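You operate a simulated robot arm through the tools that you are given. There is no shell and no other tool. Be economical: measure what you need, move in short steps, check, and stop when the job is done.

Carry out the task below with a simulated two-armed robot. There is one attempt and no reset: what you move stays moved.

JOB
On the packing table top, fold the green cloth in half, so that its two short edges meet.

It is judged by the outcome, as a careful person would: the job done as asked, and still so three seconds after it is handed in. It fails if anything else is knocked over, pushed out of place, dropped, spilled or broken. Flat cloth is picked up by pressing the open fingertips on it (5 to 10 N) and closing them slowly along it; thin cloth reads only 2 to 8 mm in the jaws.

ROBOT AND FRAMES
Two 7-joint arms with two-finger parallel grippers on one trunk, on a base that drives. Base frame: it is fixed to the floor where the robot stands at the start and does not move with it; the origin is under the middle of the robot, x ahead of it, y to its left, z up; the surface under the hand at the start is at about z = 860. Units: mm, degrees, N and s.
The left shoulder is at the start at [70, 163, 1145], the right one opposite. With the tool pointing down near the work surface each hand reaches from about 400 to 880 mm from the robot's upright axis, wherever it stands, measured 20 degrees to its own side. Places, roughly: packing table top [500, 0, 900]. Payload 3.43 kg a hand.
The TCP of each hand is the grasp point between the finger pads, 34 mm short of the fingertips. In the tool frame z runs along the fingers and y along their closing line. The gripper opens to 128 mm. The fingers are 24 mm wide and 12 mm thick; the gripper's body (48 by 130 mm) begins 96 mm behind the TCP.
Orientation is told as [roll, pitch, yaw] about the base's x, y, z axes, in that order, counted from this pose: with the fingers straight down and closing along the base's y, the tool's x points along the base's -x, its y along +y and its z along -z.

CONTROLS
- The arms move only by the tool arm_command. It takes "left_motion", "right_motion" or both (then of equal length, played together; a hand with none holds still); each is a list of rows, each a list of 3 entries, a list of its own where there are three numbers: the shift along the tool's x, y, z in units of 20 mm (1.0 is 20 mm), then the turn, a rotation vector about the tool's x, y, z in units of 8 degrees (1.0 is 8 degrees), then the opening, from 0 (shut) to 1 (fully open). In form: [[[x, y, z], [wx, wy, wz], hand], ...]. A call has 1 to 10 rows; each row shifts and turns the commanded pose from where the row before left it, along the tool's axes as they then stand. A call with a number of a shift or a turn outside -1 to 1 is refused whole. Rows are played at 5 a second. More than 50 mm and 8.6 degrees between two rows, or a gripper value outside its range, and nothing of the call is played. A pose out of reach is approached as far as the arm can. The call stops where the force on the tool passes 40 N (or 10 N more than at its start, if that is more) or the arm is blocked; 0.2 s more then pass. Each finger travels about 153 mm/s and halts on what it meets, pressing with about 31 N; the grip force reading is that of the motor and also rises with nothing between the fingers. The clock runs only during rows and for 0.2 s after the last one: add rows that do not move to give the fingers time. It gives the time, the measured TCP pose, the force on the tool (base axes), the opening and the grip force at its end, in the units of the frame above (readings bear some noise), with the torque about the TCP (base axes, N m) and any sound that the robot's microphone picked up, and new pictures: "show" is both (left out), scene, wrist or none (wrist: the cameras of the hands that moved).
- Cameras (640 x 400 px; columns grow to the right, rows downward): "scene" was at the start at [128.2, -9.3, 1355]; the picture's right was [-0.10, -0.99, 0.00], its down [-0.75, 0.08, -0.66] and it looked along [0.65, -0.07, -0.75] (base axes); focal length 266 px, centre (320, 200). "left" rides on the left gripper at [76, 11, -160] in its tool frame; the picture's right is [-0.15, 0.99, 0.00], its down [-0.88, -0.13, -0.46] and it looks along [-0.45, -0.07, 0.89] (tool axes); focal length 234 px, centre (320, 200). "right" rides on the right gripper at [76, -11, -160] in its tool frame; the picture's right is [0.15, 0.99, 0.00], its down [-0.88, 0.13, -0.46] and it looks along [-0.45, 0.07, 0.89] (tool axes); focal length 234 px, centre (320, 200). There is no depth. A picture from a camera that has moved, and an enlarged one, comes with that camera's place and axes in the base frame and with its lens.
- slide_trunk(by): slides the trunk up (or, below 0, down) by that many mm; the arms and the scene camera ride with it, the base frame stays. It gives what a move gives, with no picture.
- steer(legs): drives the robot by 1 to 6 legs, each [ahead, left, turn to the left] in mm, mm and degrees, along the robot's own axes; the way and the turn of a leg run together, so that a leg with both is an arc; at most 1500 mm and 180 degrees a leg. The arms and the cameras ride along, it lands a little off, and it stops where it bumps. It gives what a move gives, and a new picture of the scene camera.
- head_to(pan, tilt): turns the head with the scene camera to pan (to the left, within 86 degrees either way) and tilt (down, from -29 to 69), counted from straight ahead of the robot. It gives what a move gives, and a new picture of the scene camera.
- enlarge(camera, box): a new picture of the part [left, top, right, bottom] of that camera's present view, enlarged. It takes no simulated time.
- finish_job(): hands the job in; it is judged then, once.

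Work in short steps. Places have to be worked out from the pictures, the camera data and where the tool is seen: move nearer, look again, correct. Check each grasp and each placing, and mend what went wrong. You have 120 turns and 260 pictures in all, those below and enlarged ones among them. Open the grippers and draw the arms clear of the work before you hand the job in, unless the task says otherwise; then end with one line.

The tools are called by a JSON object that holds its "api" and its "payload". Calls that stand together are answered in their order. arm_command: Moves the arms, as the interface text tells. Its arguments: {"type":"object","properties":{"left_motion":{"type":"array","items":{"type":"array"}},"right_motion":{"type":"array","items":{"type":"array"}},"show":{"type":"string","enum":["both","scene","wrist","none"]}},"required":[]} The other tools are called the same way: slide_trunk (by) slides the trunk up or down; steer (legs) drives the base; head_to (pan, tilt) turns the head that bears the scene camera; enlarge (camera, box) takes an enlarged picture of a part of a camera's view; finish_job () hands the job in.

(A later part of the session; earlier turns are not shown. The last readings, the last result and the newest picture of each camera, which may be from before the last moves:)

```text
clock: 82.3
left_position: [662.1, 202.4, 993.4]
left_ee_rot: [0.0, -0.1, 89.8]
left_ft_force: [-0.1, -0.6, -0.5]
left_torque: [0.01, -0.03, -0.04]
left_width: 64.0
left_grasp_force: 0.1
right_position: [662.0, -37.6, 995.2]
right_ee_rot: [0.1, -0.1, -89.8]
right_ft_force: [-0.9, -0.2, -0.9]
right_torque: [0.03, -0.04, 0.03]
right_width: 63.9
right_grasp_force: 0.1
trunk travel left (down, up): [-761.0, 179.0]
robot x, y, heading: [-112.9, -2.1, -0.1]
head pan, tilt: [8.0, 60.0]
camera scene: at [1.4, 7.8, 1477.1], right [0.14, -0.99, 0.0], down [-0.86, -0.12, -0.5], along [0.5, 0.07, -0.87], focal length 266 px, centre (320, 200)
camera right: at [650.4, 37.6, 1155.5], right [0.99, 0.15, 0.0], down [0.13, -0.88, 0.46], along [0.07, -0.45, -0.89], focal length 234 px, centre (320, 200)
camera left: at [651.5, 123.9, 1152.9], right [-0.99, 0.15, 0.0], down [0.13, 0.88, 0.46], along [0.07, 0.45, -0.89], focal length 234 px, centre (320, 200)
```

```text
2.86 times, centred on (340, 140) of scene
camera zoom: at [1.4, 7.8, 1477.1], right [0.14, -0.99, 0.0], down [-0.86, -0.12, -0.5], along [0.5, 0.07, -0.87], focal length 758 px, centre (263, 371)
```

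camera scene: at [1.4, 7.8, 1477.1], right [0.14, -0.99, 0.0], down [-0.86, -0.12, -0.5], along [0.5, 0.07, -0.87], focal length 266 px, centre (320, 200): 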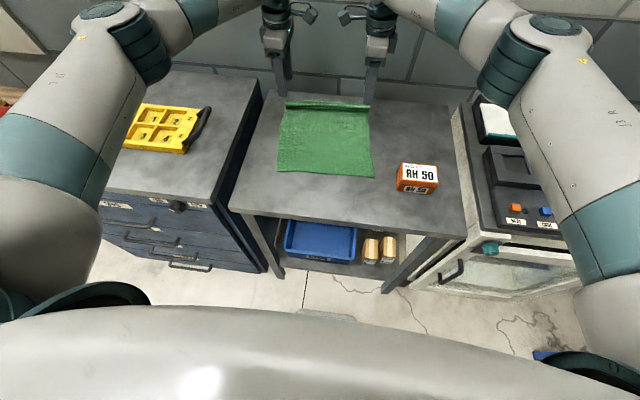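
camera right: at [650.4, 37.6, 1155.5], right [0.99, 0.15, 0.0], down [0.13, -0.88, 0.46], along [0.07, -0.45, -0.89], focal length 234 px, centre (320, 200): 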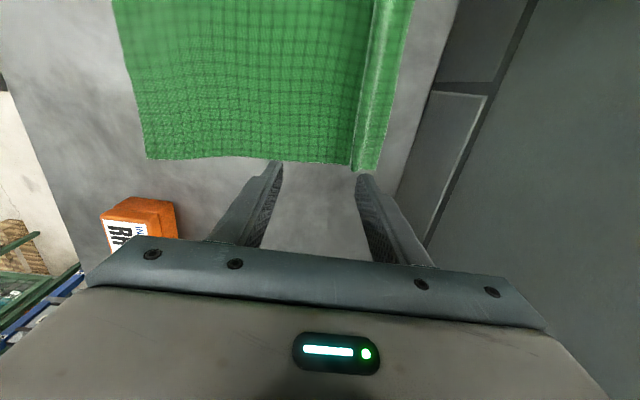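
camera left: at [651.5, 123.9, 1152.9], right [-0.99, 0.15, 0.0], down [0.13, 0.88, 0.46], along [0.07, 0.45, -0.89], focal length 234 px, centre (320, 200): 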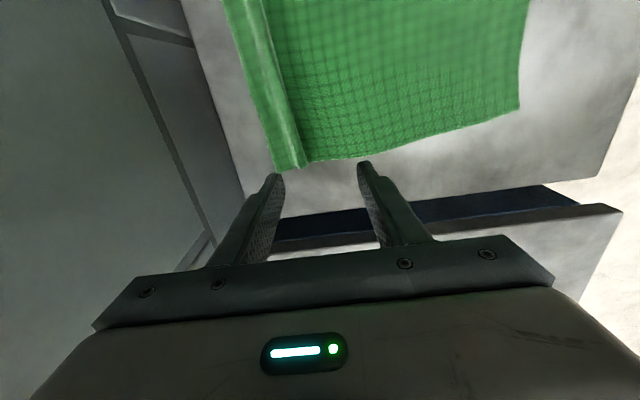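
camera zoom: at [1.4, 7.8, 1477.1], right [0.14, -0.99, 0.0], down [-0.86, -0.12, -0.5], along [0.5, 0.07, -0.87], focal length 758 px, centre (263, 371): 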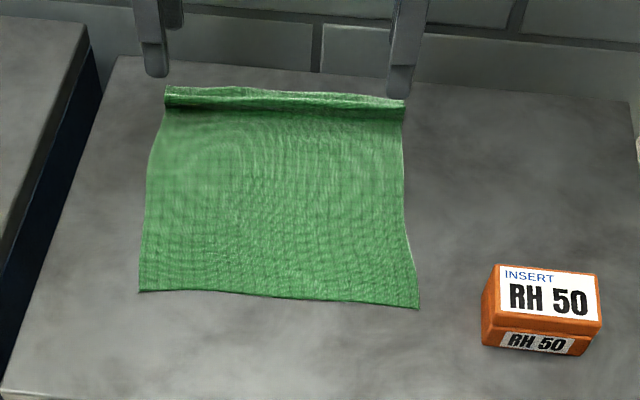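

The cloth now spans x≈427–725 (left) and 443–739 (right), with a pleat next to its far edge. I'll press near its near edge with closed fingertips and slide it about 100 mm toward me; then I'll smooth the pleat out by drawing the far hem away.

{"api": "arm_command", "payload": {"left_motion": [[[0.18, 1, 0], [0, 0, 0], 0.3], [[0.18, 1, 0], [0, 0, 0], 0.1], [[0.18, 1, 0], [0, 0, 0], 0], [[0.18, 1, 0], [0, 0, 0], 0], [[0.18, 1, 0], [0, 0, 0], 0], [[0.18, 1, 0], [0, 0, 0], 0], [[0.18, 1, 0], [0, 0, 0], 0], [[0.18, 1, 0], [0, 0, 0], 0], [[0.18, 1, 0], [0, 0, 0], 0], [[0.18, 1, 0], [0, 0, 0], 0]], "right_motion": [[[-0.1, -0.95, 0], [0, 0, 0], 0.3], [[-0.1, -0.95, 0], [0, 0, 0], 0.1], [[-0.1, -0.95, 0], [0, 0, 0], 0], [[-0.1, -0.95, 0], [0, 0, 0], 0], [[-0.1, -0.95, 0], [0, 0, 0], 0], [[-0.1, -0.95, 0], [0, 0, 0], 0], [[-0.1, -0.95, 0], [0, 0, 0], 0], [[-0.1, -0.95, 0], [0, 0, 0], 0], [[-0.1, -0.95, 0], [0, 0, 0], 0], [[-0.1, -0.95, 0], [0, 0, 0], 0]], "show": "none"}}

{"api": "arm_command", "payload": {"left_motion": [[[0, 0, 1], [0, 0, 0], 0], [[0, 0, 1], [0, 0, 0], 0], [[0, 0, 1], [0, 0, 0], 0], [[0, 0, 1], [0, 0, 0], 0], [[0, 0, 0.5], [0, 0, 0], 0], [[0, 0, 0], [0, 0, 0], 0]], "right_motion": [[[0, 0, 1], [0, 0, 0], 0], [[0, 0, 1], [0, 0, 0], 0], [[0, 0, 1], [0, 0, 0], 0], [[0, 0, 1], [0, 0, 0], 0], [[0, 0, 0.5], [0, 0, 0], 0], [[0, 0, 0], [0, 0, 0], 0]]}}

```text
clock: 84.5
left_position: [464.0, 167.5, 996.0]
left_ee_rot: [0.1, -0.1, 89.8]
left_ft_force: [0.2, 0.1, 0.6]
left_torque: [0.0, -0.02, -0.01]
left_width: 0.0
left_grasp_force: 30.8
right_position: [472.6, -60.7, 994.7]
right_ee_rot: [0.2, -0.1, -89.9]
right_ft_force: [0.8, -0.5, -0.1]
right_torque: [0.0, 0.01, 0.0]
right_width: 0.0
right_grasp_force: 30.4
trunk travel left (down, up): [-761.0, 179.0]
robot x, y, heading: [-112.5, -0.8, -0.6]
head pan, tilt: [8.0, 60.0]
```

```text
clock: 85.9
left_position: [464.1, 167.2, 904.1]
left_ee_rot: [0.1, -0.1, 89.8]
left_ft_force: [-0.6, -0.1, 0.2]
left_torque: [0.03, 0.02, -0.01]
left_width: 0.0
left_grasp_force: 30.8
right_position: [472.9, -60.5, 903.3]
right_ee_rot: [0.1, -0.1, -89.8]
right_ft_force: [1.6, 0.2, -0.8]
right_torque: [-0.01, -0.01, 0.01]
right_width: 0.3
right_grasp_force: 31.6
trunk travel left (down, up): [-761.0, 179.0]
robot x, y, heading: [-114.9, 3.5, -0.1]
head pan, tilt: [8.0, 60.0]
camera scene: at [2.8, 7.7, 1477.0], right [0.14, -0.99, 0.0], down [-0.86, -0.12, -0.5], along [0.5, 0.07, -0.87], focal length 266 px, centre (320, 200)
camera right: at [460.7, 14.8, 1064.7], right [0.99, 0.15, 0.0], down [0.13, -0.88, 0.46], along [0.07, -0.45, -0.89], focal length 234 px, centre (320, 200)
camera left: at [452.9, 89.5, 1063.7], right [-0.99, 0.15, 0.0], down [0.13, 0.88, 0.46], along [0.07, 0.45, -0.89], focal length 234 px, centre (320, 200)
```

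scene: 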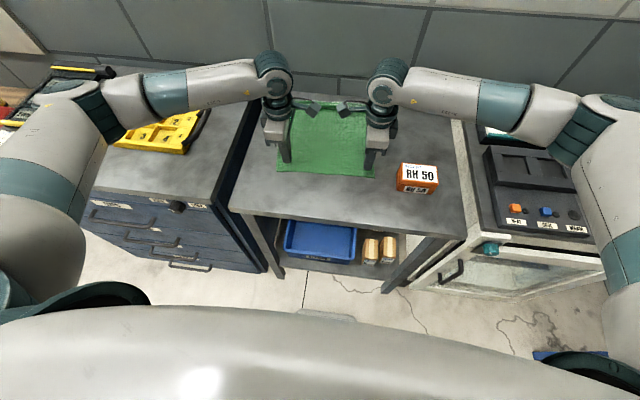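
right: 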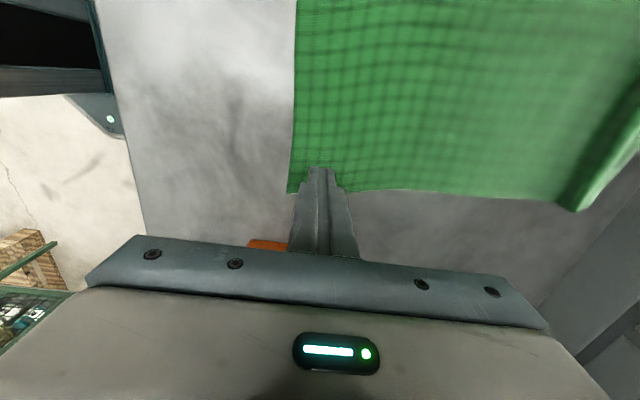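
left: 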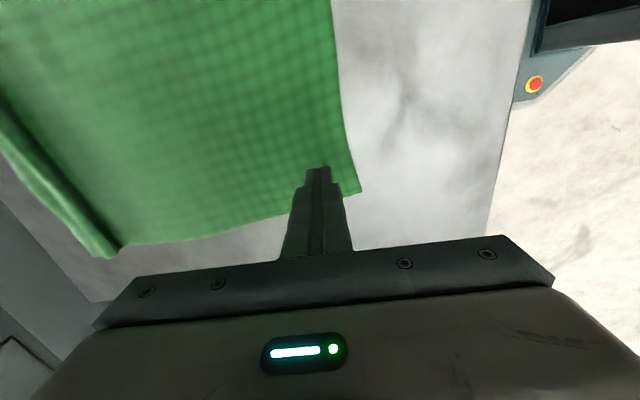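

In position. I press down to a light contact.

{"api": "arm_command", "payload": {"left_motion": [[[0, 0, 0.25], [0, 0, 0], 0], [[0, 0, 0.2], [0, 0, 0], 0], [[0, 0, 0], [0, 0, 0], 0]], "right_motion": [[[0, 0, 0.25], [0, 0, 0], 0], [[0, 0, 0.2], [0, 0, 0], 0], [[0, 0, 0], [0, 0, 0], 0]], "show": "none"}}

```text
clock: 86.7
left_position: [464.3, 166.7, 895.2]
left_ee_rot: [0.1, 0.0, 89.8]
left_ft_force: [0.9, 0.8, 1.3]
left_torque: [0.0, -0.02, -0.02]
left_width: 0.1
left_grasp_force: 30.9
right_position: [472.4, -59.9, 895.7]
right_ee_rot: [0.1, -0.1, -89.8]
right_ft_force: [-0.4, -0.5, 3.1]
right_torque: [-0.03, -0.01, 0.05]
right_width: 0.1
right_grasp_force: 30.9
trunk travel left (down, up): [-761.0, 179.0]
robot x, y, heading: [-112.9, 2.4, -0.3]
head pan, tilt: [8.0, 60.0]
```

Contact is light; I press 1.5 mm more and drag toward me (left 87 mm, right 103 mm, which squares the cloth).

{"api": "arm_command", "payload": {"left_motion": [[[0, 0, 0.08], [0, 0, 0], 0], [[0, 0.54, 0], [0, 0, 0], 0], [[0, 0.54, 0], [0, 0, 0], 0], [[0, 0.54, 0], [0, 0, 0], 0], [[0, 0.54, 0], [0, 0, 0], 0], [[0, 0.54, 0], [0, 0, 0], 0], [[0, 0.54, 0], [0, 0, 0], 0], [[0, 0.54, 0], [0, 0, 0], 0], [[0, 0.54, 0], [0, 0, 0], 0], [[0, 0, 0], [0, 0, 0], 0]], "right_motion": [[[0, 0, 0.06], [0, 0, 0], 0], [[0, -0.64, 0], [0, 0, 0], 0], [[0, -0.64, 0], [0, 0, 0], 0], [[0, -0.64, 0], [0, 0, 0], 0], [[0, -0.64, 0], [0, 0, 0], 0], [[0, -0.64, 0], [0, 0, 0], 0], [[0, -0.64, 0], [0, 0, 0], 0], [[0, -0.64, 0], [0, 0, 0], 0], [[0, -0.64, 0], [0, 0, 0], 0], [[0, 0, 0], [0, 0, 0], 0]]}}

```text
clock: 88.9
left_position: [375.2, 167.4, 894.8]
left_ee_rot: [-0.2, -0.1, 89.8]
left_ft_force: [3.2, -0.6, 27.4]
left_torque: [-0.05, -0.14, 0.02]
left_width: 0.0
left_grasp_force: 30.9
right_position: [368.4, -60.5, 895.7]
right_ee_rot: [0.3, 0.0, -89.7]
right_ft_force: [2.4, 0.4, 23.2]
right_torque: [-0.11, -0.1, 0.07]
right_width: 0.0
right_grasp_force: 31.3
trunk travel left (down, up): [-761.0, 179.0]
robot x, y, heading: [-117.4, -4.8, -0.2]
head pan, tilt: [8.0, 60.0]
camera scene: at [-0.9, 7.0, 1477.6], right [0.14, -0.99, 0.0], down [-0.86, -0.12, -0.5], along [0.5, 0.07, -0.86], focal length 266 px, centre (320, 200)
camera right: at [356.2, 14.7, 1055.5], right [0.99, 0.15, 0.0], down [0.13, -0.88, 0.46], along [0.07, -0.45, -0.89], focal length 234 px, centre (320, 200)
camera left: at [363.4, 88.8, 1054.4], right [-0.99, 0.15, 0.0], down [0.13, 0.88, 0.46], along [0.07, 0.45, -0.89], focal length 234 px, centre (320, 200)
```

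scene: 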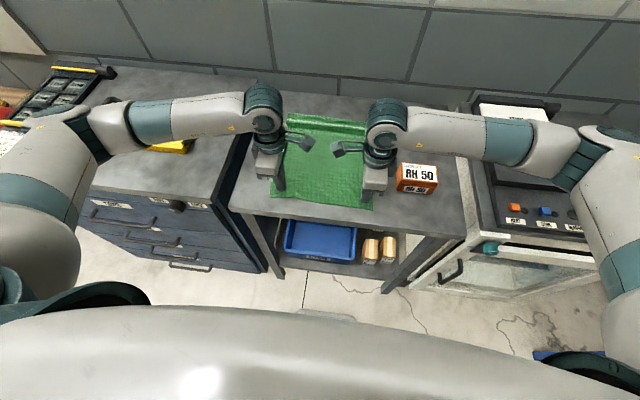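
right: 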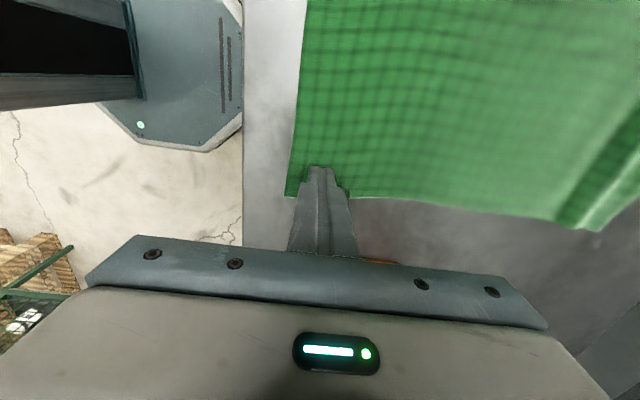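
left: 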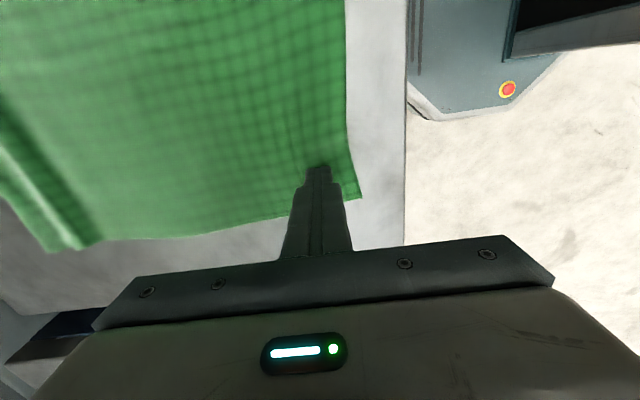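

Sliding worked very well: the cloth is now at x≈340–660 with the pleat by the far hem (hem at x≈616–672 left, 608–652 right). I lift and move over the far hem.

{"api": "arm_command", "payload": {"left_motion": [[[0, 0, -1], [0, 0, 0], 0], [[0, 0, -1], [0, 0, 0], 0], [[0, 0, -1], [0, 0, 0], 0], [[0, 0, -1], [0, 0, 0], 0], [[0, -1, 0], [0, 0, 0], 0], [[0, -1, 0], [0, 0, 0], 0], [[0, -1, 0], [0, 0, 0], 0], [[0, -1, 0], [0, 0, 0], 0], [[0, -1, 0], [0, 0, 0], 0], [[0, -1, 0], [0, 0, 0], 0]], "right_motion": [[[0, 0, -1], [0, 0, 0], 0], [[0, 0, -1], [0, 0, 0], 0], [[0, 0, -1], [0, 0, 0], 0], [[0, 0, -1], [0, 0, 0], 0], [[0, 1, 0], [0, 0, 0], 0], [[0, 1, 0], [0, 0, 0], 0], [[0, 1, 0], [0, 0, 0], 0], [[0, 1, 0], [0, 0, 0], 0], [[0, 1, 0], [0, 0, 0], 0], [[0, 1, 0], [0, 0, 0], 0]], "show": "none"}}

{"api": "arm_command", "payload": {"left_motion": [[[-0.07, -1, 0], [0, 0, 0], 0], [[-0.07, -1, 0], [0, 0, 0], 0], [[-0.07, -1, 0], [0, 0, 0], 0], [[-0.07, -1, 0], [0, 0, 0], 0], [[-0.07, -1, 0], [0, 0, 0], 0], [[-0.07, -1, 0], [0, 0, 0], 0], [[-0.07, -1, 0], [0, 0, 0], 0], [[0, -1, 0], [0, 0, 0], 0], [[0, 0, 0], [0, 0, 0], 0]], "right_motion": [[[0.07, 1, 0], [0, 0, 0], 0], [[0.07, 1, 0], [0, 0, 0], 0], [[0.07, 1, 0], [0, 0, 0], 0], [[0.07, 1, 0], [0, 0, 0], 0], [[0.07, 1, 0], [0, 0, 0], 0], [[0.07, 1, 0], [0, 0, 0], 0], [[0.07, 1, 0], [0, 0, 0], 0], [[0, 0.5, 0], [0, 0, 0], 0], [[0, 0, 0], [0, 0, 0], 0]]}}

```text
clock: 91.1
left_position: [499.1, 166.4, 972.0]
left_ee_rot: [0.0, 0.0, 89.8]
left_ft_force: [0.0, 0.6, -0.2]
left_torque: [0.01, 0.03, -0.01]
left_width: 0.0
left_grasp_force: 30.5
right_position: [491.1, -58.4, 975.3]
right_ee_rot: [0.0, -0.2, -89.8]
right_ft_force: [0.2, 0.6, -0.3]
right_torque: [0.02, 0.02, 0.02]
right_width: 0.0
right_grasp_force: 31.0
trunk travel left (down, up): [-761.0, 179.0]
robot x, y, heading: [-109.9, -2.4, -0.1]
head pan, tilt: [8.0, 60.0]
```

```text
clock: 93.1
left_position: [657.0, 176.5, 974.5]
left_ee_rot: [0.1, 0.0, 89.8]
left_ft_force: [-1.2, 0.9, 0.2]
left_torque: [0.03, -0.02, -0.02]
left_width: 0.0
left_grasp_force: 30.9
right_position: [640.1, -49.6, 974.8]
right_ee_rot: [0.2, -0.1, -89.7]
right_ft_force: [0.1, -0.5, -0.1]
right_torque: [0.01, -0.03, -0.02]
right_width: 0.0
right_grasp_force: 31.2
trunk travel left (down, up): [-761.0, 179.0]
robot x, y, heading: [-112.8, -0.2, -0.4]
head pan, tilt: [8.0, 60.0]
camera scene: at [2.6, 8.0, 1477.0], right [0.14, -0.99, 0.0], down [-0.86, -0.12, -0.5], along [0.5, 0.07, -0.87], focal length 266 px, centre (320, 200)
camera right: at [628.9, 26.3, 1135.0], right [0.99, 0.15, 0.0], down [0.13, -0.88, 0.46], along [0.07, -0.45, -0.89], focal length 234 px, centre (320, 200)
camera left: at [644.9, 98.7, 1132.7], right [-0.99, 0.15, 0.0], down [0.13, 0.88, 0.46], along [0.07, 0.45, -0.89], focal length 234 px, centre (320, 200)
```

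scene: 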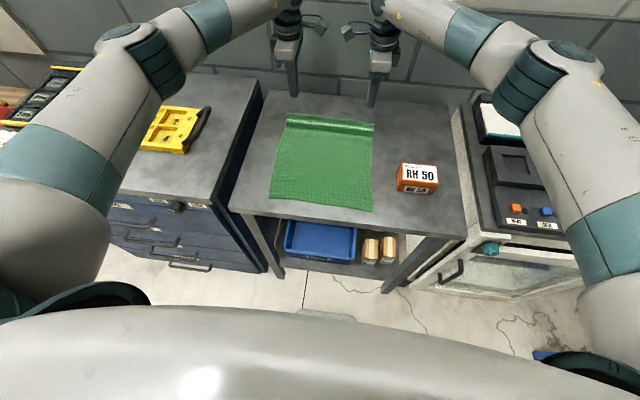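
right: 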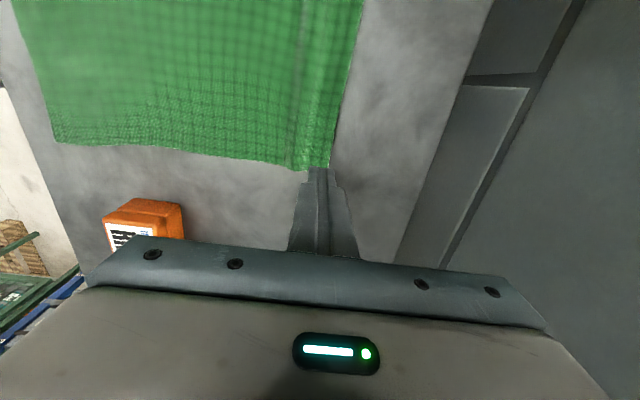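
left: 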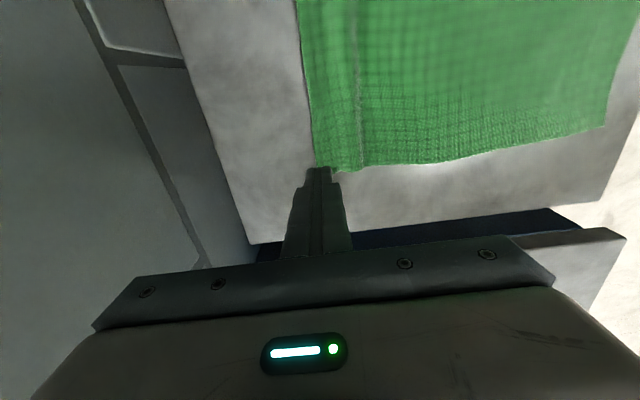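

The near edge is square at x=337, so the far edge should end near x=699. I press on the far hem now.

{"api": "arm_command", "payload": {"left_motion": [[[0, 0.2, 1], [0, 0, 0], 0], [[0, 0, 1], [0, 0, 0], 0], [[0, 0, 1], [0, 0, 0], 0], [[0, 0, 0.8], [0, 0, 0], 0], [[0, 0, 0.2], [0, 0, 0], 0], [[0, 0, 0], [0, 0, 0], 0]], "right_motion": [[[0, 0, 1], [0, 0, 0], 0], [[0, 0, 1], [0, 0, 0], 0], [[0, 0, 1], [0, 0, 0], 0], [[0, 0, 0.8], [0, 0, 0], 0], [[0, 0, 0.2], [0, 0, 0], 0], [[0, 0, 0], [0, 0, 0], 0]], "show": "none"}}

```text
clock: 94.5
left_position: [652.2, 175.3, 895.0]
left_ee_rot: [-0.1, 0.0, 89.8]
left_ft_force: [0.2, 1.9, 9.0]
left_torque: [0.0, 0.03, 0.04]
left_width: 0.0
left_grasp_force: 30.9
right_position: [639.6, -49.4, 895.1]
right_ee_rot: [0.2, 0.0, -89.8]
right_ft_force: [0.7, 0.1, 10.7]
right_torque: [-0.05, 0.01, 0.03]
right_width: 0.1
right_grasp_force: 31.1
trunk travel left (down, up): [-761.0, 179.0]
robot x, y, heading: [-113.1, 5.6, -0.0]
head pan, tilt: [8.0, 60.0]
```

Contact is about 10 N on both hands. I drag the hem away (left 33 mm, right 43 mm) to pull out the pleat.

{"api": "arm_command", "payload": {"left_motion": [[[0, -0.33, 0], [0, 0, 0], 0], [[0, -0.33, 0], [0, 0, 0], 0], [[0, -0.33, 0], [0, 0, 0], 0], [[0, -0.33, 0], [0, 0, 0], 0], [[0, -0.33, 0], [0, 0, 0], 0], [[0, 0, 0], [0, 0, 0], 0]], "right_motion": [[[0, 0.43, 0], [0, 0, 0], 0], [[0, 0.43, 0], [0, 0, 0], 0], [[0, 0.43, 0], [0, 0, 0], 0], [[0, 0.43, 0], [0, 0, 0], 0], [[0, 0.43, 0], [0, 0, 0], 0], [[0, 0, 0], [0, 0, 0], 0]], "show": "wrist"}}

```text
clock: 95.9
left_position: [684.9, 175.4, 896.3]
left_ee_rot: [0.0, -0.1, 89.7]
left_ft_force: [-2.0, -1.0, 14.0]
left_torque: [0.01, 0.15, -0.03]
left_width: 0.1
left_grasp_force: 31.0
right_position: [681.9, -51.0, 896.9]
right_ee_rot: [0.3, 0.0, -89.7]
right_ft_force: [-0.4, 1.3, 6.1]
right_torque: [-0.02, 0.11, 0.01]
right_width: 0.1
right_grasp_force: 30.7
trunk travel left (down, up): [-761.0, 179.0]
robot x, y, heading: [-116.7, 2.4, -0.0]
head pan, tilt: [8.0, 60.0]
camera right: at [669.6, 25.8, 1056.3], right [0.99, 0.15, 0.0], down [0.13, -0.88, 0.46], along [0.07, -0.45, -0.89], focal length 234 px, centre (320, 200)
camera left: at [672.8, 98.0, 1055.1], right [-0.99, 0.15, 0.0], down [0.13, 0.88, 0.46], along [0.07, 0.45, -0.89], focal length 234 px, centre (320, 200)
```

right: 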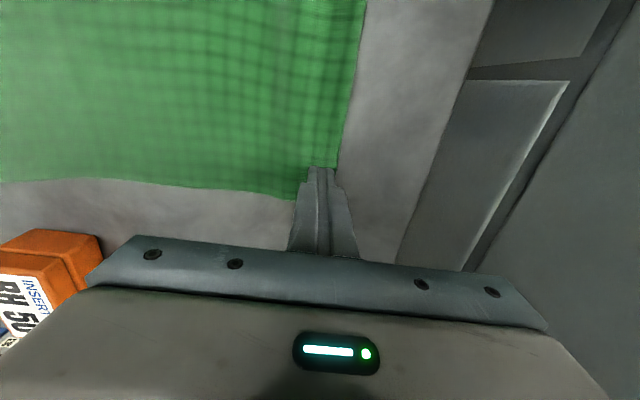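
left: 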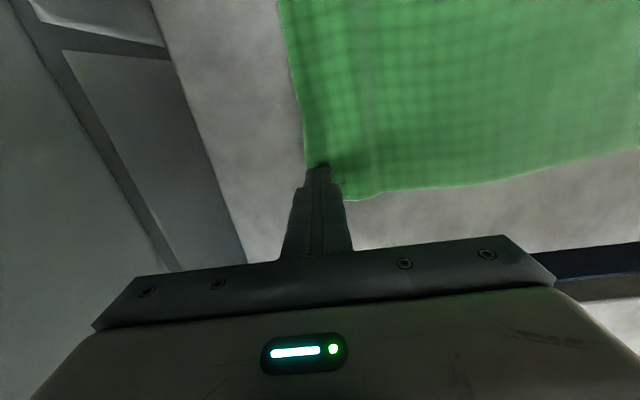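

The pleat is gone and the cloth is flat and square. I lift, open the jaws to 25 mm, and look at the edge for a clean grip.

{"api": "arm_command", "payload": {"left_motion": [[[0, 0, -1], [0, 0, 0], 0], [[0, 0, -0.5], [0, 0, 0], 0.2], [[0, 0, 0], [0, 0, 0], 0.2], [[0, 0, 0], [0, 0, 0], 0.2]], "right_motion": [[[0, 0, -1], [0, 0, 0], 0], [[0, 0, -0.5], [0, 0, 0], 0.2], [[0, 0, 0], [0, 0, 0], 0.2], [[0, 0, 0], [0, 0, 0], 0.2]]}}

{"api": "enlarge", "payload": {"camera": "right", "box": [230, 80, 430, 220]}}

{"api": "enlarge", "payload": {"camera": "left", "box": [230, 80, 430, 220]}}

```text
clock: 96.9
left_position: [685.6, 176.3, 922.1]
left_ee_rot: [0.0, -0.1, 89.9]
left_ft_force: [-0.7, 0.2, 0.5]
left_torque: [-0.01, 0.0, -0.01]
left_width: 25.8
left_grasp_force: 0.2
right_position: [682.2, -50.0, 924.1]
right_ee_rot: [0.2, -0.1, -89.8]
right_ft_force: [0.2, -0.8, -0.1]
right_torque: [0.0, 0.0, 0.03]
right_width: 25.6
right_grasp_force: 0.0
trunk travel left (down, up): [-761.0, 179.0]
robot x, y, heading: [-113.9, 2.4, -0.2]
head pan, tilt: [8.0, 60.0]
camera scene: at [2.7, 7.5, 1477.0], right [0.14, -0.99, 0.0], down [-0.86, -0.12, -0.5], along [0.5, 0.07, -0.87], focal length 266 px, centre (320, 200)
camera right: at [672.0, 25.7, 1084.8], right [0.99, 0.15, 0.0], down [0.13, -0.88, 0.46], along [0.07, -0.45, -0.89], focal length 234 px, centre (320, 200)
camera left: at [674.6, 98.1, 1081.5], right [-0.99, 0.15, 0.0], down [0.13, 0.88, 0.46], along [0.07, 0.45, -0.89], focal length 234 px, centre (320, 200)
```

scene: 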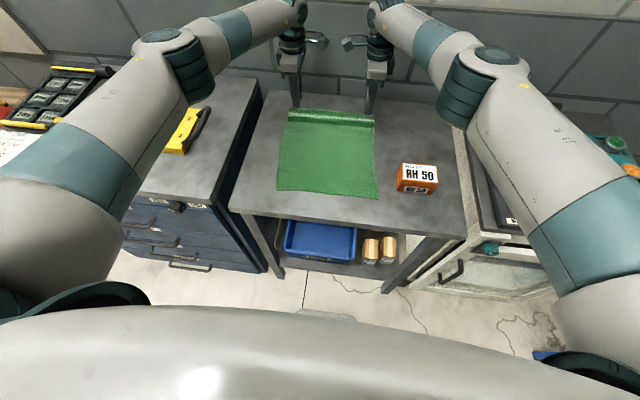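
right: 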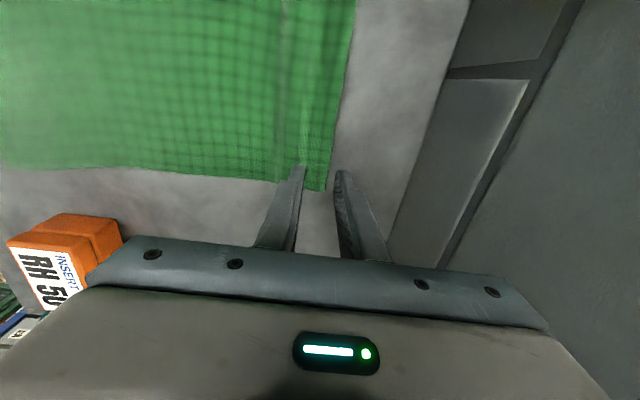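
left: 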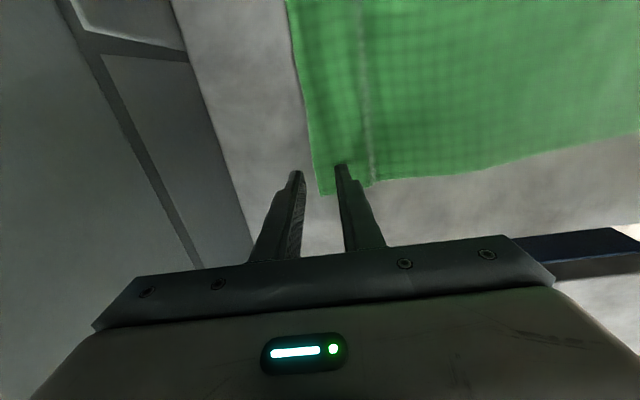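

```text
2.86 times, centred on (330, 150) of right
camera zoom: at [672.0, 25.7, 1084.8], right [0.99, 0.15, 0.0], down [0.13, -0.88, 0.46], along [0.07, -0.45, -0.89], focal length 669 px, centre (291, 343)
```

zoom: 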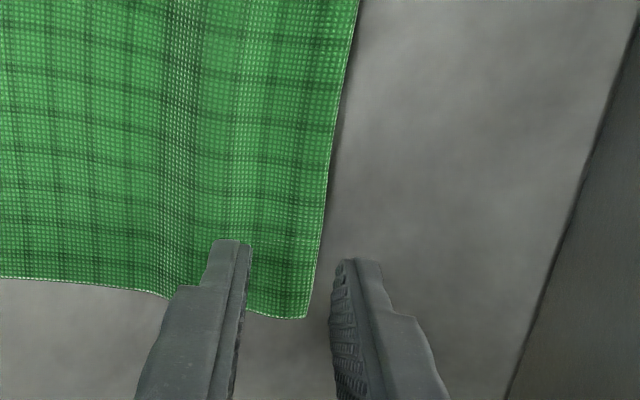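

```text
2.86 times, centred on (330, 150) of left
camera zoom: at [674.6, 98.1, 1081.5], right [-0.99, 0.15, 0.0], down [0.13, 0.88, 0.46], along [0.07, 0.45, -0.89], focal length 669 px, centre (291, 343)
```

zoom: 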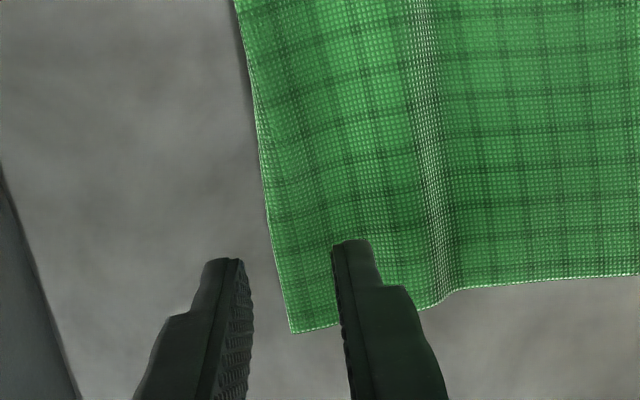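

The far edge is at x≈692–693, with corners at y=206 and -77. The outer fingers sit just past the edge, which is what I want. I move the hands 13 mm outward toward the corners and descend to contact.

{"api": "arm_command", "payload": {"left_motion": [[[-0.65, 0.1, 0], [0, 0, 0], 0.2], [[0, 0, 0.7], [0, 0, 0], 0.2], [[0, 0, 0.5], [0, 0, 0], 0.2], [[0, 0, 0.15], [0, 0, 0], 0.2], [[0, 0, 0], [0, 0, 0], 0.2]], "right_motion": [[[-0.6, 0, 0], [0, 0, 0], 0.2], [[0, 0, 0.7], [0, 0, 0], 0.2], [[0, 0, 0.5], [0, 0, 0], 0.2], [[0, 0, 0.22], [0, 0, 0], 0.2], [[0, 0, 0], [0, 0, 0], 0.2]], "show": "wrist"}}

```text
clock: 98.1
left_position: [683.0, 190.0, 896.3]
left_ee_rot: [0.0, 0.0, 89.8]
left_ft_force: [-0.9, -0.4, 3.6]
left_torque: [0.01, 0.03, 0.01]
left_width: 25.7
left_grasp_force: 0.0
right_position: [682.0, -61.3, 898.2]
right_ee_rot: [0.2, 0.0, -89.8]
right_ft_force: [0.0, 0.3, 6.0]
right_torque: [0.0, 0.11, -0.01]
right_width: 25.2
right_grasp_force: 0.1
trunk travel left (down, up): [-761.0, 179.0]
robot x, y, heading: [-112.9, 2.3, -0.3]
head pan, tilt: [8.0, 60.0]
camera right: at [671.1, 13.5, 1056.5], right [0.99, 0.15, 0.0], down [0.13, -0.88, 0.46], along [0.07, -0.45, -0.89], focal length 234 px, centre (320, 200)
camera left: at [672.0, 112.0, 1055.6], right [-0.99, 0.15, 0.0], down [0.13, 0.88, 0.46], along [0.07, 0.45, -0.89], focal length 234 px, centre (320, 200)
```

right: 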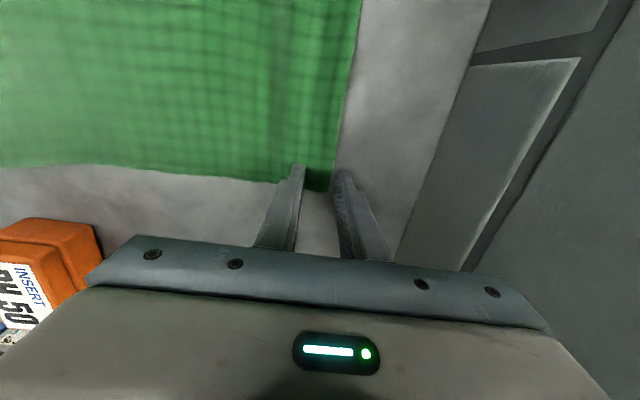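
left: 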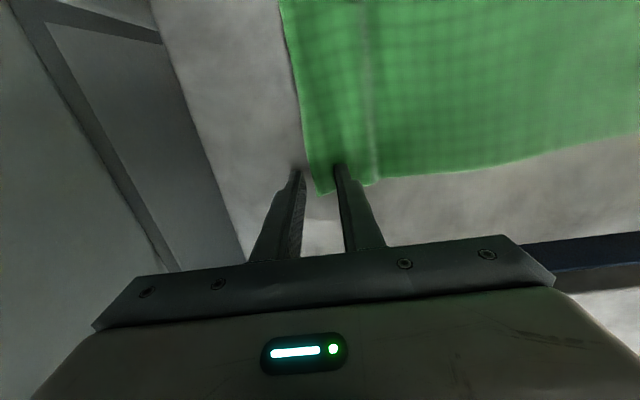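

Contact is light on both sides with the edges between the jaws. I close slowly.

{"api": "arm_command", "payload": {"left_motion": [[[0, 0, 0.04], [0, 0, 0], 0.19], [[0, 0, 0], [0, 0, 0], 0.16], [[0, 0, 0], [0, 0, 0], 0.13], [[0, 0, 0], [0, 0, 0], 0.1], [[0, 0, 0], [0, 0, 0], 0.07], [[0, 0, 0], [0, 0, 0], 0.04], [[0, 0, 0], [0, 0, 0], 0.02], [[0, 0, 0], [0, 0, 0], 0], [[0, 0, 0], [0, 0, 0], 0], [[0, 0, 0], [0, 0, 0], 0]], "right_motion": [[[0, 0, 0], [0, 0, 0], 0.19], [[0, 0, 0], [0, 0, 0], 0.16], [[0, 0, 0], [0, 0, 0], 0.13], [[0, 0, 0], [0, 0, 0], 0.1], [[0, 0, 0], [0, 0, 0], 0.07], [[0, 0, 0], [0, 0, 0], 0.04], [[0, 0, 0], [0, 0, 0], 0.02], [[0, 0, 0], [0, 0, 0], 0], [[0, 0, 0], [0, 0, 0], 0], [[0, 0, 0], [0, 0, 0], 0]], "show": "none"}}

{"api": "arm_command", "payload": {"left_motion": [[[0, 0.1, -0.5], [0, 0, 0], 0], [[0, 0.1, -0.5], [0, 0, 0], 0], [[0, 0.1, -0.5], [0, 0, 0], 0], [[0, 0.1, -0.5], [0, 0, 0], 0], [[0, 0, 0], [0, 0, 0], 0]], "right_motion": [[[0, -0.1, -0.5], [0, 0, 0], 0], [[0, -0.1, -0.5], [0, 0, 0], 0], [[0, -0.1, -0.5], [0, 0, 0], 0], [[0, -0.1, -0.5], [0, 0, 0], 0], [[0, 0, 0], [0, 0, 0], 0]], "show": "none"}}

{"api": "enlarge", "payload": {"camera": "right", "box": [180, 40, 460, 220]}}

{"api": "enlarge", "payload": {"camera": "left", "box": [180, 40, 460, 220]}}

```text
clock: 100.3
left_position: [682.2, 189.0, 896.5]
left_ee_rot: [0.0, -0.2, 89.8]
left_ft_force: [1.8, -1.2, 13.0]
left_torque: [0.02, 0.05, 0.0]
left_width: 6.8
left_grasp_force: 31.0
right_position: [681.4, -61.8, 896.2]
right_ee_rot: [0.1, -0.1, -89.8]
right_ft_force: [0.1, 0.9, 3.6]
right_torque: [-0.01, 0.0, -0.01]
right_width: 2.2
right_grasp_force: 31.5
trunk travel left (down, up): [-761.0, 179.0]
robot x, y, heading: [-113.5, -1.4, -0.2]
head pan, tilt: [8.0, 60.0]
```

```text
clock: 101.5
left_position: [676.0, 190.1, 933.8]
left_ee_rot: [0.0, 0.0, 89.8]
left_ft_force: [-0.3, -0.3, -0.2]
left_torque: [0.01, 0.0, -0.02]
left_width: 6.8
left_grasp_force: 31.4
right_position: [676.4, -62.1, 935.1]
right_ee_rot: [0.1, 0.0, -89.8]
right_ft_force: [0.5, 0.2, -0.1]
right_torque: [0.01, -0.01, 0.02]
right_width: 2.4
right_grasp_force: 31.0
trunk travel left (down, up): [-761.0, 179.0]
robot x, y, heading: [-112.4, -0.1, -0.3]
head pan, tilt: [8.0, 60.0]
```

```text
2.22 times, centred on (320, 130) of right
camera zoom: at [664.5, 13.6, 1095.3], right [0.99, 0.15, 0.0], down [0.13, -0.88, 0.46], along [0.07, -0.45, -0.89], focal length 520 px, centre (320, 356)
```

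zoom: 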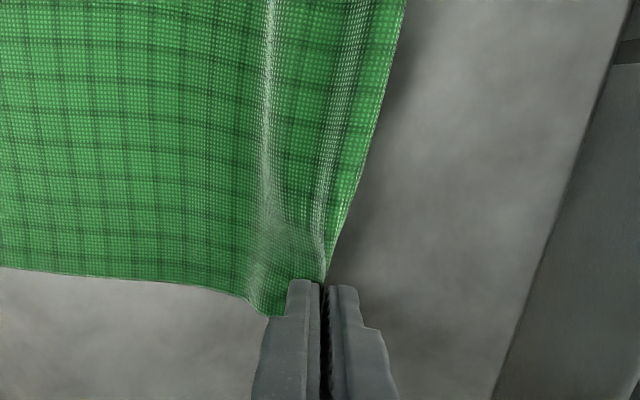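

```text
2.22 times, centred on (320, 130) of left
camera zoom: at [664.9, 111.2, 1092.6], right [-0.99, 0.15, 0.0], down [0.13, 0.88, 0.46], along [0.07, 0.45, -0.89], focal length 520 px, centre (320, 356)
```

zoom: 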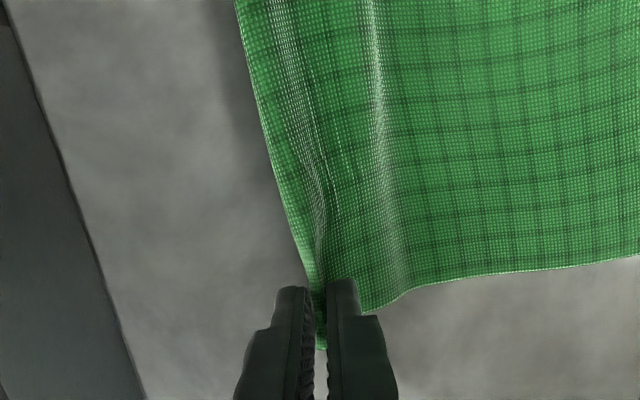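

Both corners are now cleanly held right at the edge. I swing the edge over along an arc of about 158 mm radius around the midline x≈518.

{"api": "arm_command", "payload": {"left_motion": [[[0, 0.45, -1], [0, 0, 0], 0], [[0, 0.6, -0.95], [0, 0, 0], 0], [[0, 0.65, -0.85], [0, 0, 0], 0], [[0, 0.75, -0.8], [0, 0, 0], 0], [[0, 0.75, -0.65], [0, 0, 0], 0], [[0, 0.85, -0.6], [0, 0, 0], 0], [[0, 0.95, -0.45], [0, 0, 0], 0], [[0, 1, -0.35], [0, 0, 0], 0], [[0, 1, -0.2], [0, 0, 0], 0], [[0, 1, -0.05], [0, 0, 0], 0]], "right_motion": [[[0, -0.45, -1], [0, 0, 0], 0], [[0, -0.6, -0.95], [0, 0, 0], 0], [[0, -0.65, -0.85], [0, 0, 0], 0], [[0, -0.75, -0.8], [0, 0, 0], 0], [[0, -0.75, -0.65], [0, 0, 0], 0], [[0, -0.85, -0.6], [0, 0, 0], 0], [[0, -0.95, -0.45], [0, 0, 0], 0], [[0, -1, -0.35], [0, 0, 0], 0], [[0, -1, -0.2], [0, 0, 0], 0], [[0, -1, -0.05], [0, 0, 0], 0]]}}

```text
clock: 103.7
left_position: [514.8, 188.6, 1053.8]
left_ee_rot: [0.0, -0.1, 89.8]
left_ft_force: [-1.1, -0.7, -1.2]
left_torque: [0.02, 0.01, 0.03]
left_width: 6.5
left_grasp_force: 31.5
right_position: [513.8, -62.3, 1053.7]
right_ee_rot: [0.1, -0.1, -90.0]
right_ft_force: [-0.5, -0.2, 0.0]
right_torque: [-0.01, 0.0, 0.05]
right_width: 2.5
right_grasp_force: 30.8
trunk travel left (down, up): [-761.0, 179.0]
robot x, y, heading: [-112.4, -2.6, -0.3]
head pan, tilt: [8.0, 60.0]
camera scene: at [1.8, 7.6, 1477.1], right [0.14, -0.99, 0.0], down [-0.86, -0.12, -0.5], along [0.5, 0.07, -0.87], focal length 266 px, centre (320, 200)
camera right: at [502.4, 12.4, 1213.7], right [0.99, 0.15, 0.0], down [0.13, -0.88, 0.46], along [0.07, -0.45, -0.89], focal length 234 px, centre (320, 200)
camera left: at [504.6, 111.3, 1213.4], right [-0.99, 0.15, 0.0], down [0.13, 0.88, 0.46], along [0.07, 0.45, -0.89], focal length 234 px, centre (320, 200)
```

scene: 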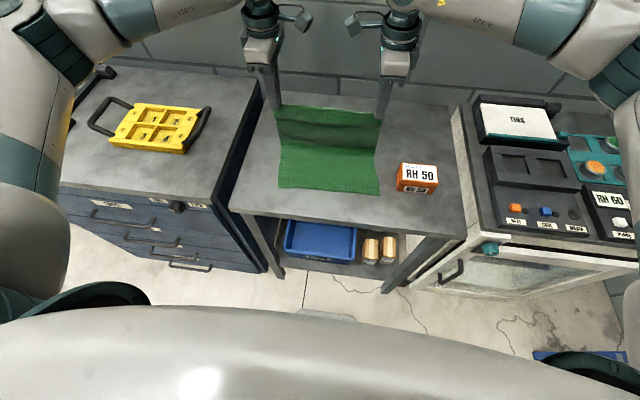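
right: 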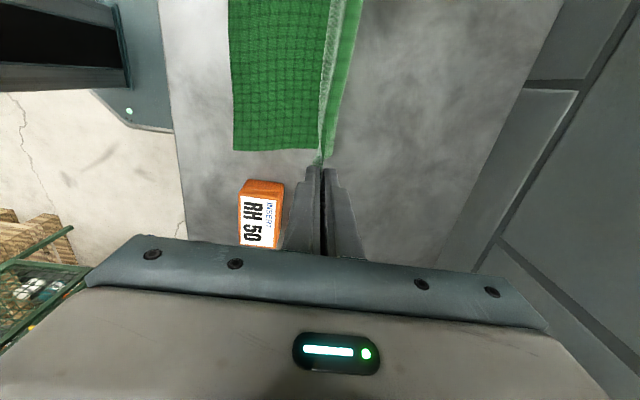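
left: 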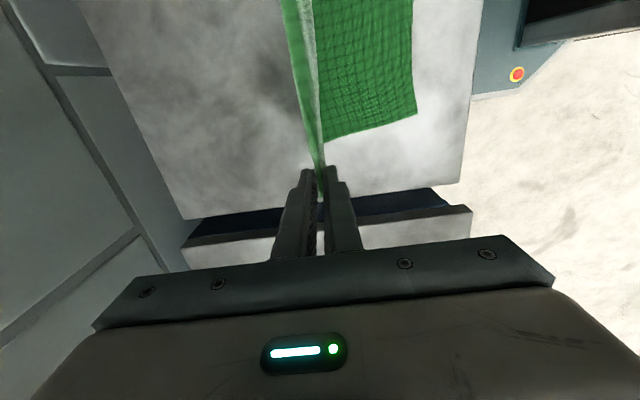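

The lower layer slid to x≈381, y 171..-101, so the midline is now ≈562. I continue the arc around that, shifting 28 mm right to line up the sides.

{"api": "arm_command", "payload": {"left_motion": [[[0.175, 0.85, 0.4], [0, 0, 0], 0], [[0.175, 0.8, 0.5], [0, 0, 0], 0], [[0.175, 0.9, 0.6], [0, 0, 0], 0], [[0.175, 0.8, 0.7], [0, 0, 0], 0], [[0.175, 0.65, 0.85], [0, 0, 0], 0], [[0.175, 0.55, 0.85], [0, 0, 0], 0], [[0.175, 0.45, 0.95], [0, 0, 0], 0], [[0.175, 0.35, 0.95], [0, 0, 0], 0]], "right_motion": [[[-0.175, -0.85, 0.4], [0, 0, 0], 0], [[-0.175, -0.8, 0.5], [0, 0, 0], 0], [[-0.175, -0.9, 0.6], [0, 0, 0], 0], [[-0.175, -0.8, 0.7], [0, 0, 0], 0], [[-0.175, -0.65, 0.85], [0, 0, 0], 0], [[-0.175, -0.55, 0.85], [0, 0, 0], 0], [[-0.175, -0.45, 0.95], [0, 0, 0], 0], [[-0.175, -0.35, 0.95], [0, 0, 0], 0]]}}

```text
clock: 105.5
left_position: [409.6, 161.9, 936.0]
left_ee_rot: [0.1, -0.1, 89.8]
left_ft_force: [-0.2, -0.1, -0.4]
left_torque: [0.01, 0.02, 0.02]
left_width: 6.6
left_grasp_force: 31.0
right_position: [408.6, -92.4, 936.7]
right_ee_rot: [0.1, -0.1, -89.7]
right_ft_force: [0.0, 0.3, -0.4]
right_torque: [0.0, 0.01, -0.02]
right_width: 2.4
right_grasp_force: 31.7
trunk travel left (down, up): [-761.0, 179.0]
robot x, y, heading: [-109.5, -3.4, -0.2]
head pan, tilt: [8.0, 60.0]
camera scene: at [3.2, 7.4, 1477.0], right [0.14, -0.99, 0.0], down [-0.86, -0.12, -0.5], along [0.49, 0.07, -0.87], focal length 266 px, centre (320, 200)
camera right: at [397.4, -15.3, 1098.1], right [0.99, 0.15, 0.0], down [0.13, -0.88, 0.46], along [0.07, -0.45, -0.89], focal length 234 px, centre (320, 200)
camera left: at [398.7, 83.9, 1096.6], right [-0.99, 0.15, 0.0], down [0.13, 0.88, 0.46], along [0.07, 0.45, -0.89], focal length 234 px, centre (320, 200)
```

scene: 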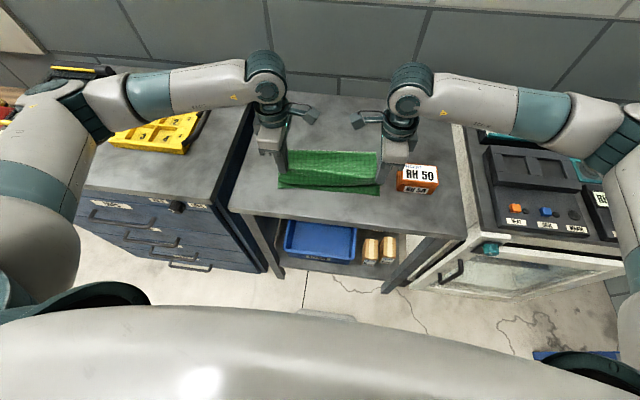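
right: 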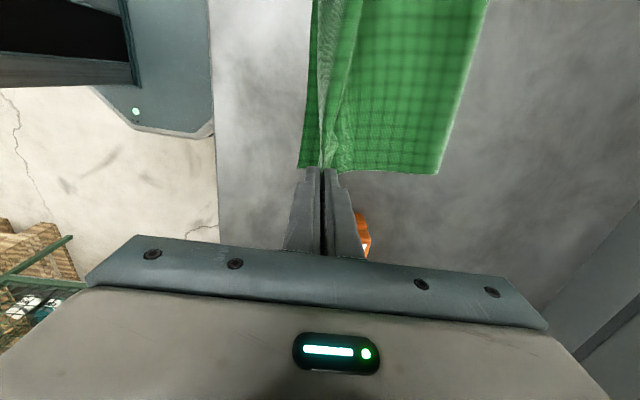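
left: 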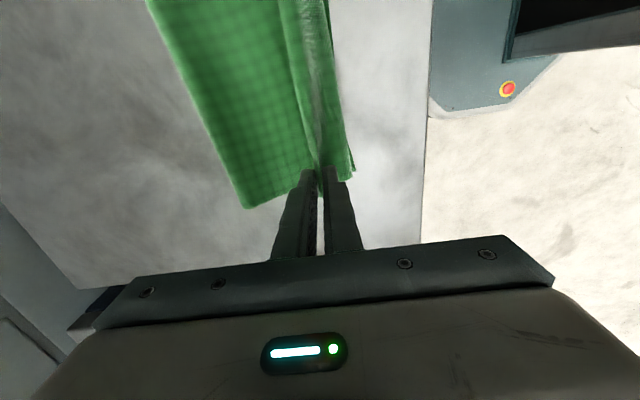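

I lower the edge onto the near edge (left tip to x≈389, right to ≈399), stopping just above contact.

{"api": "arm_command", "payload": {"left_motion": [[[0, 0.5, 0.5], [0, 0, 0], 0], [[0, 0.5, 0.5], [0, 0, 0], 0], [[0, 0, 0.5], [0, 0, 0], 0], [[0, 0, 0.2], [0, 0, 0], 0], [[0, 0, 0], [0, 0, 0], 0]], "right_motion": [[[0, -0.25, 0.5], [0, 0, 0], 0], [[0, -0.25, 0.5], [0, 0, 0], 0], [[0, 0, 0.5], [0, 0, 0], 0], [[0, 0, 0.2], [0, 0, 0], 0], [[0, 0, 0], [0, 0, 0], 0]]}}

{"api": "enlarge", "payload": {"camera": "scene", "box": [250, 120, 410, 220]}}

```text
clock: 106.7
left_position: [389.0, 162.0, 903.6]
left_ee_rot: [0.1, 0.0, 89.8]
left_ft_force: [-0.3, -0.2, 0.0]
left_torque: [0.0, -0.01, 0.01]
left_width: 6.5
left_grasp_force: 31.5
right_position: [397.9, -92.6, 903.6]
right_ee_rot: [0.1, -0.1, -89.8]
right_ft_force: [0.3, 0.3, -0.3]
right_torque: [0.05, 0.02, 0.03]
right_width: 2.2
right_grasp_force: 30.9
trunk travel left (down, up): [-761.0, 179.0]
robot x, y, heading: [-113.3, -1.5, -0.2]
head pan, tilt: [8.0, 60.0]
camera scene: at [2.8, 7.7, 1477.0], right [0.14, -0.99, 0.0], down [-0.86, -0.12, -0.5], along [0.5, 0.07, -0.87], focal length 266 px, centre (320, 200)
camera right: at [387.9, -15.3, 1062.9], right [0.99, 0.15, 0.0], down [0.13, -0.88, 0.46], along [0.07, -0.45, -0.89], focal length 234 px, centre (320, 200)
camera left: at [377.7, 84.8, 1062.8], right [-0.99, 0.15, 0.0], down [0.13, 0.88, 0.46], along [0.07, 0.45, -0.89], focal length 234 px, centre (320, 200)
```

scene: 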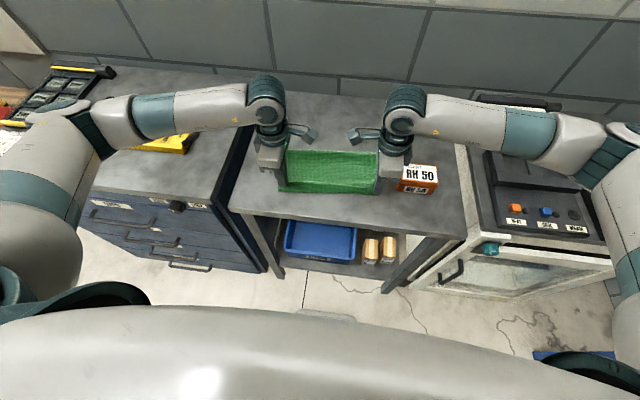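
right: 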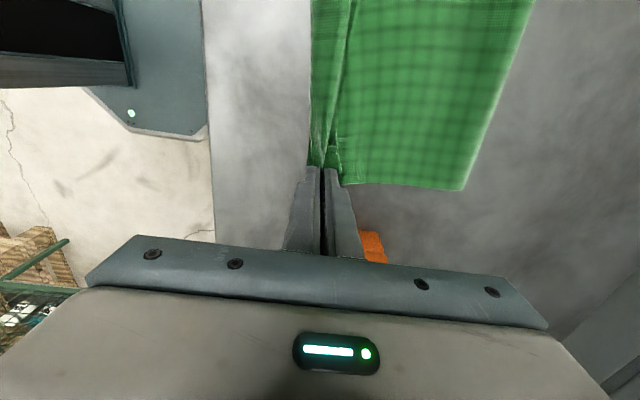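
left: 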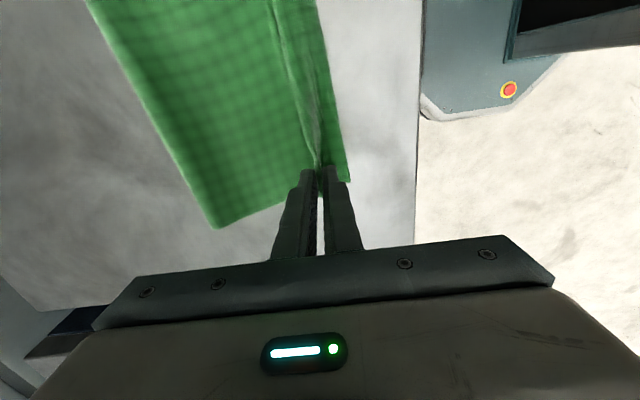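

```text
4.00 times, centred on (330, 170) of scene
camera zoom: at [2.8, 7.7, 1477.0], right [0.14, -0.99, 0.0], down [-0.86, -0.12, -0.5], along [0.5, 0.07, -0.87], focal length 1062 px, centre (280, 320)
```

zoom: 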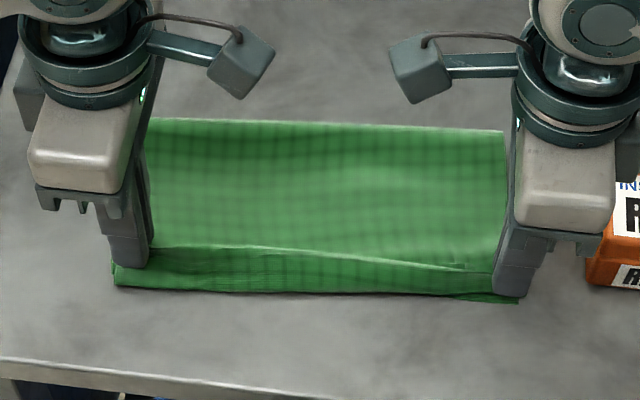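

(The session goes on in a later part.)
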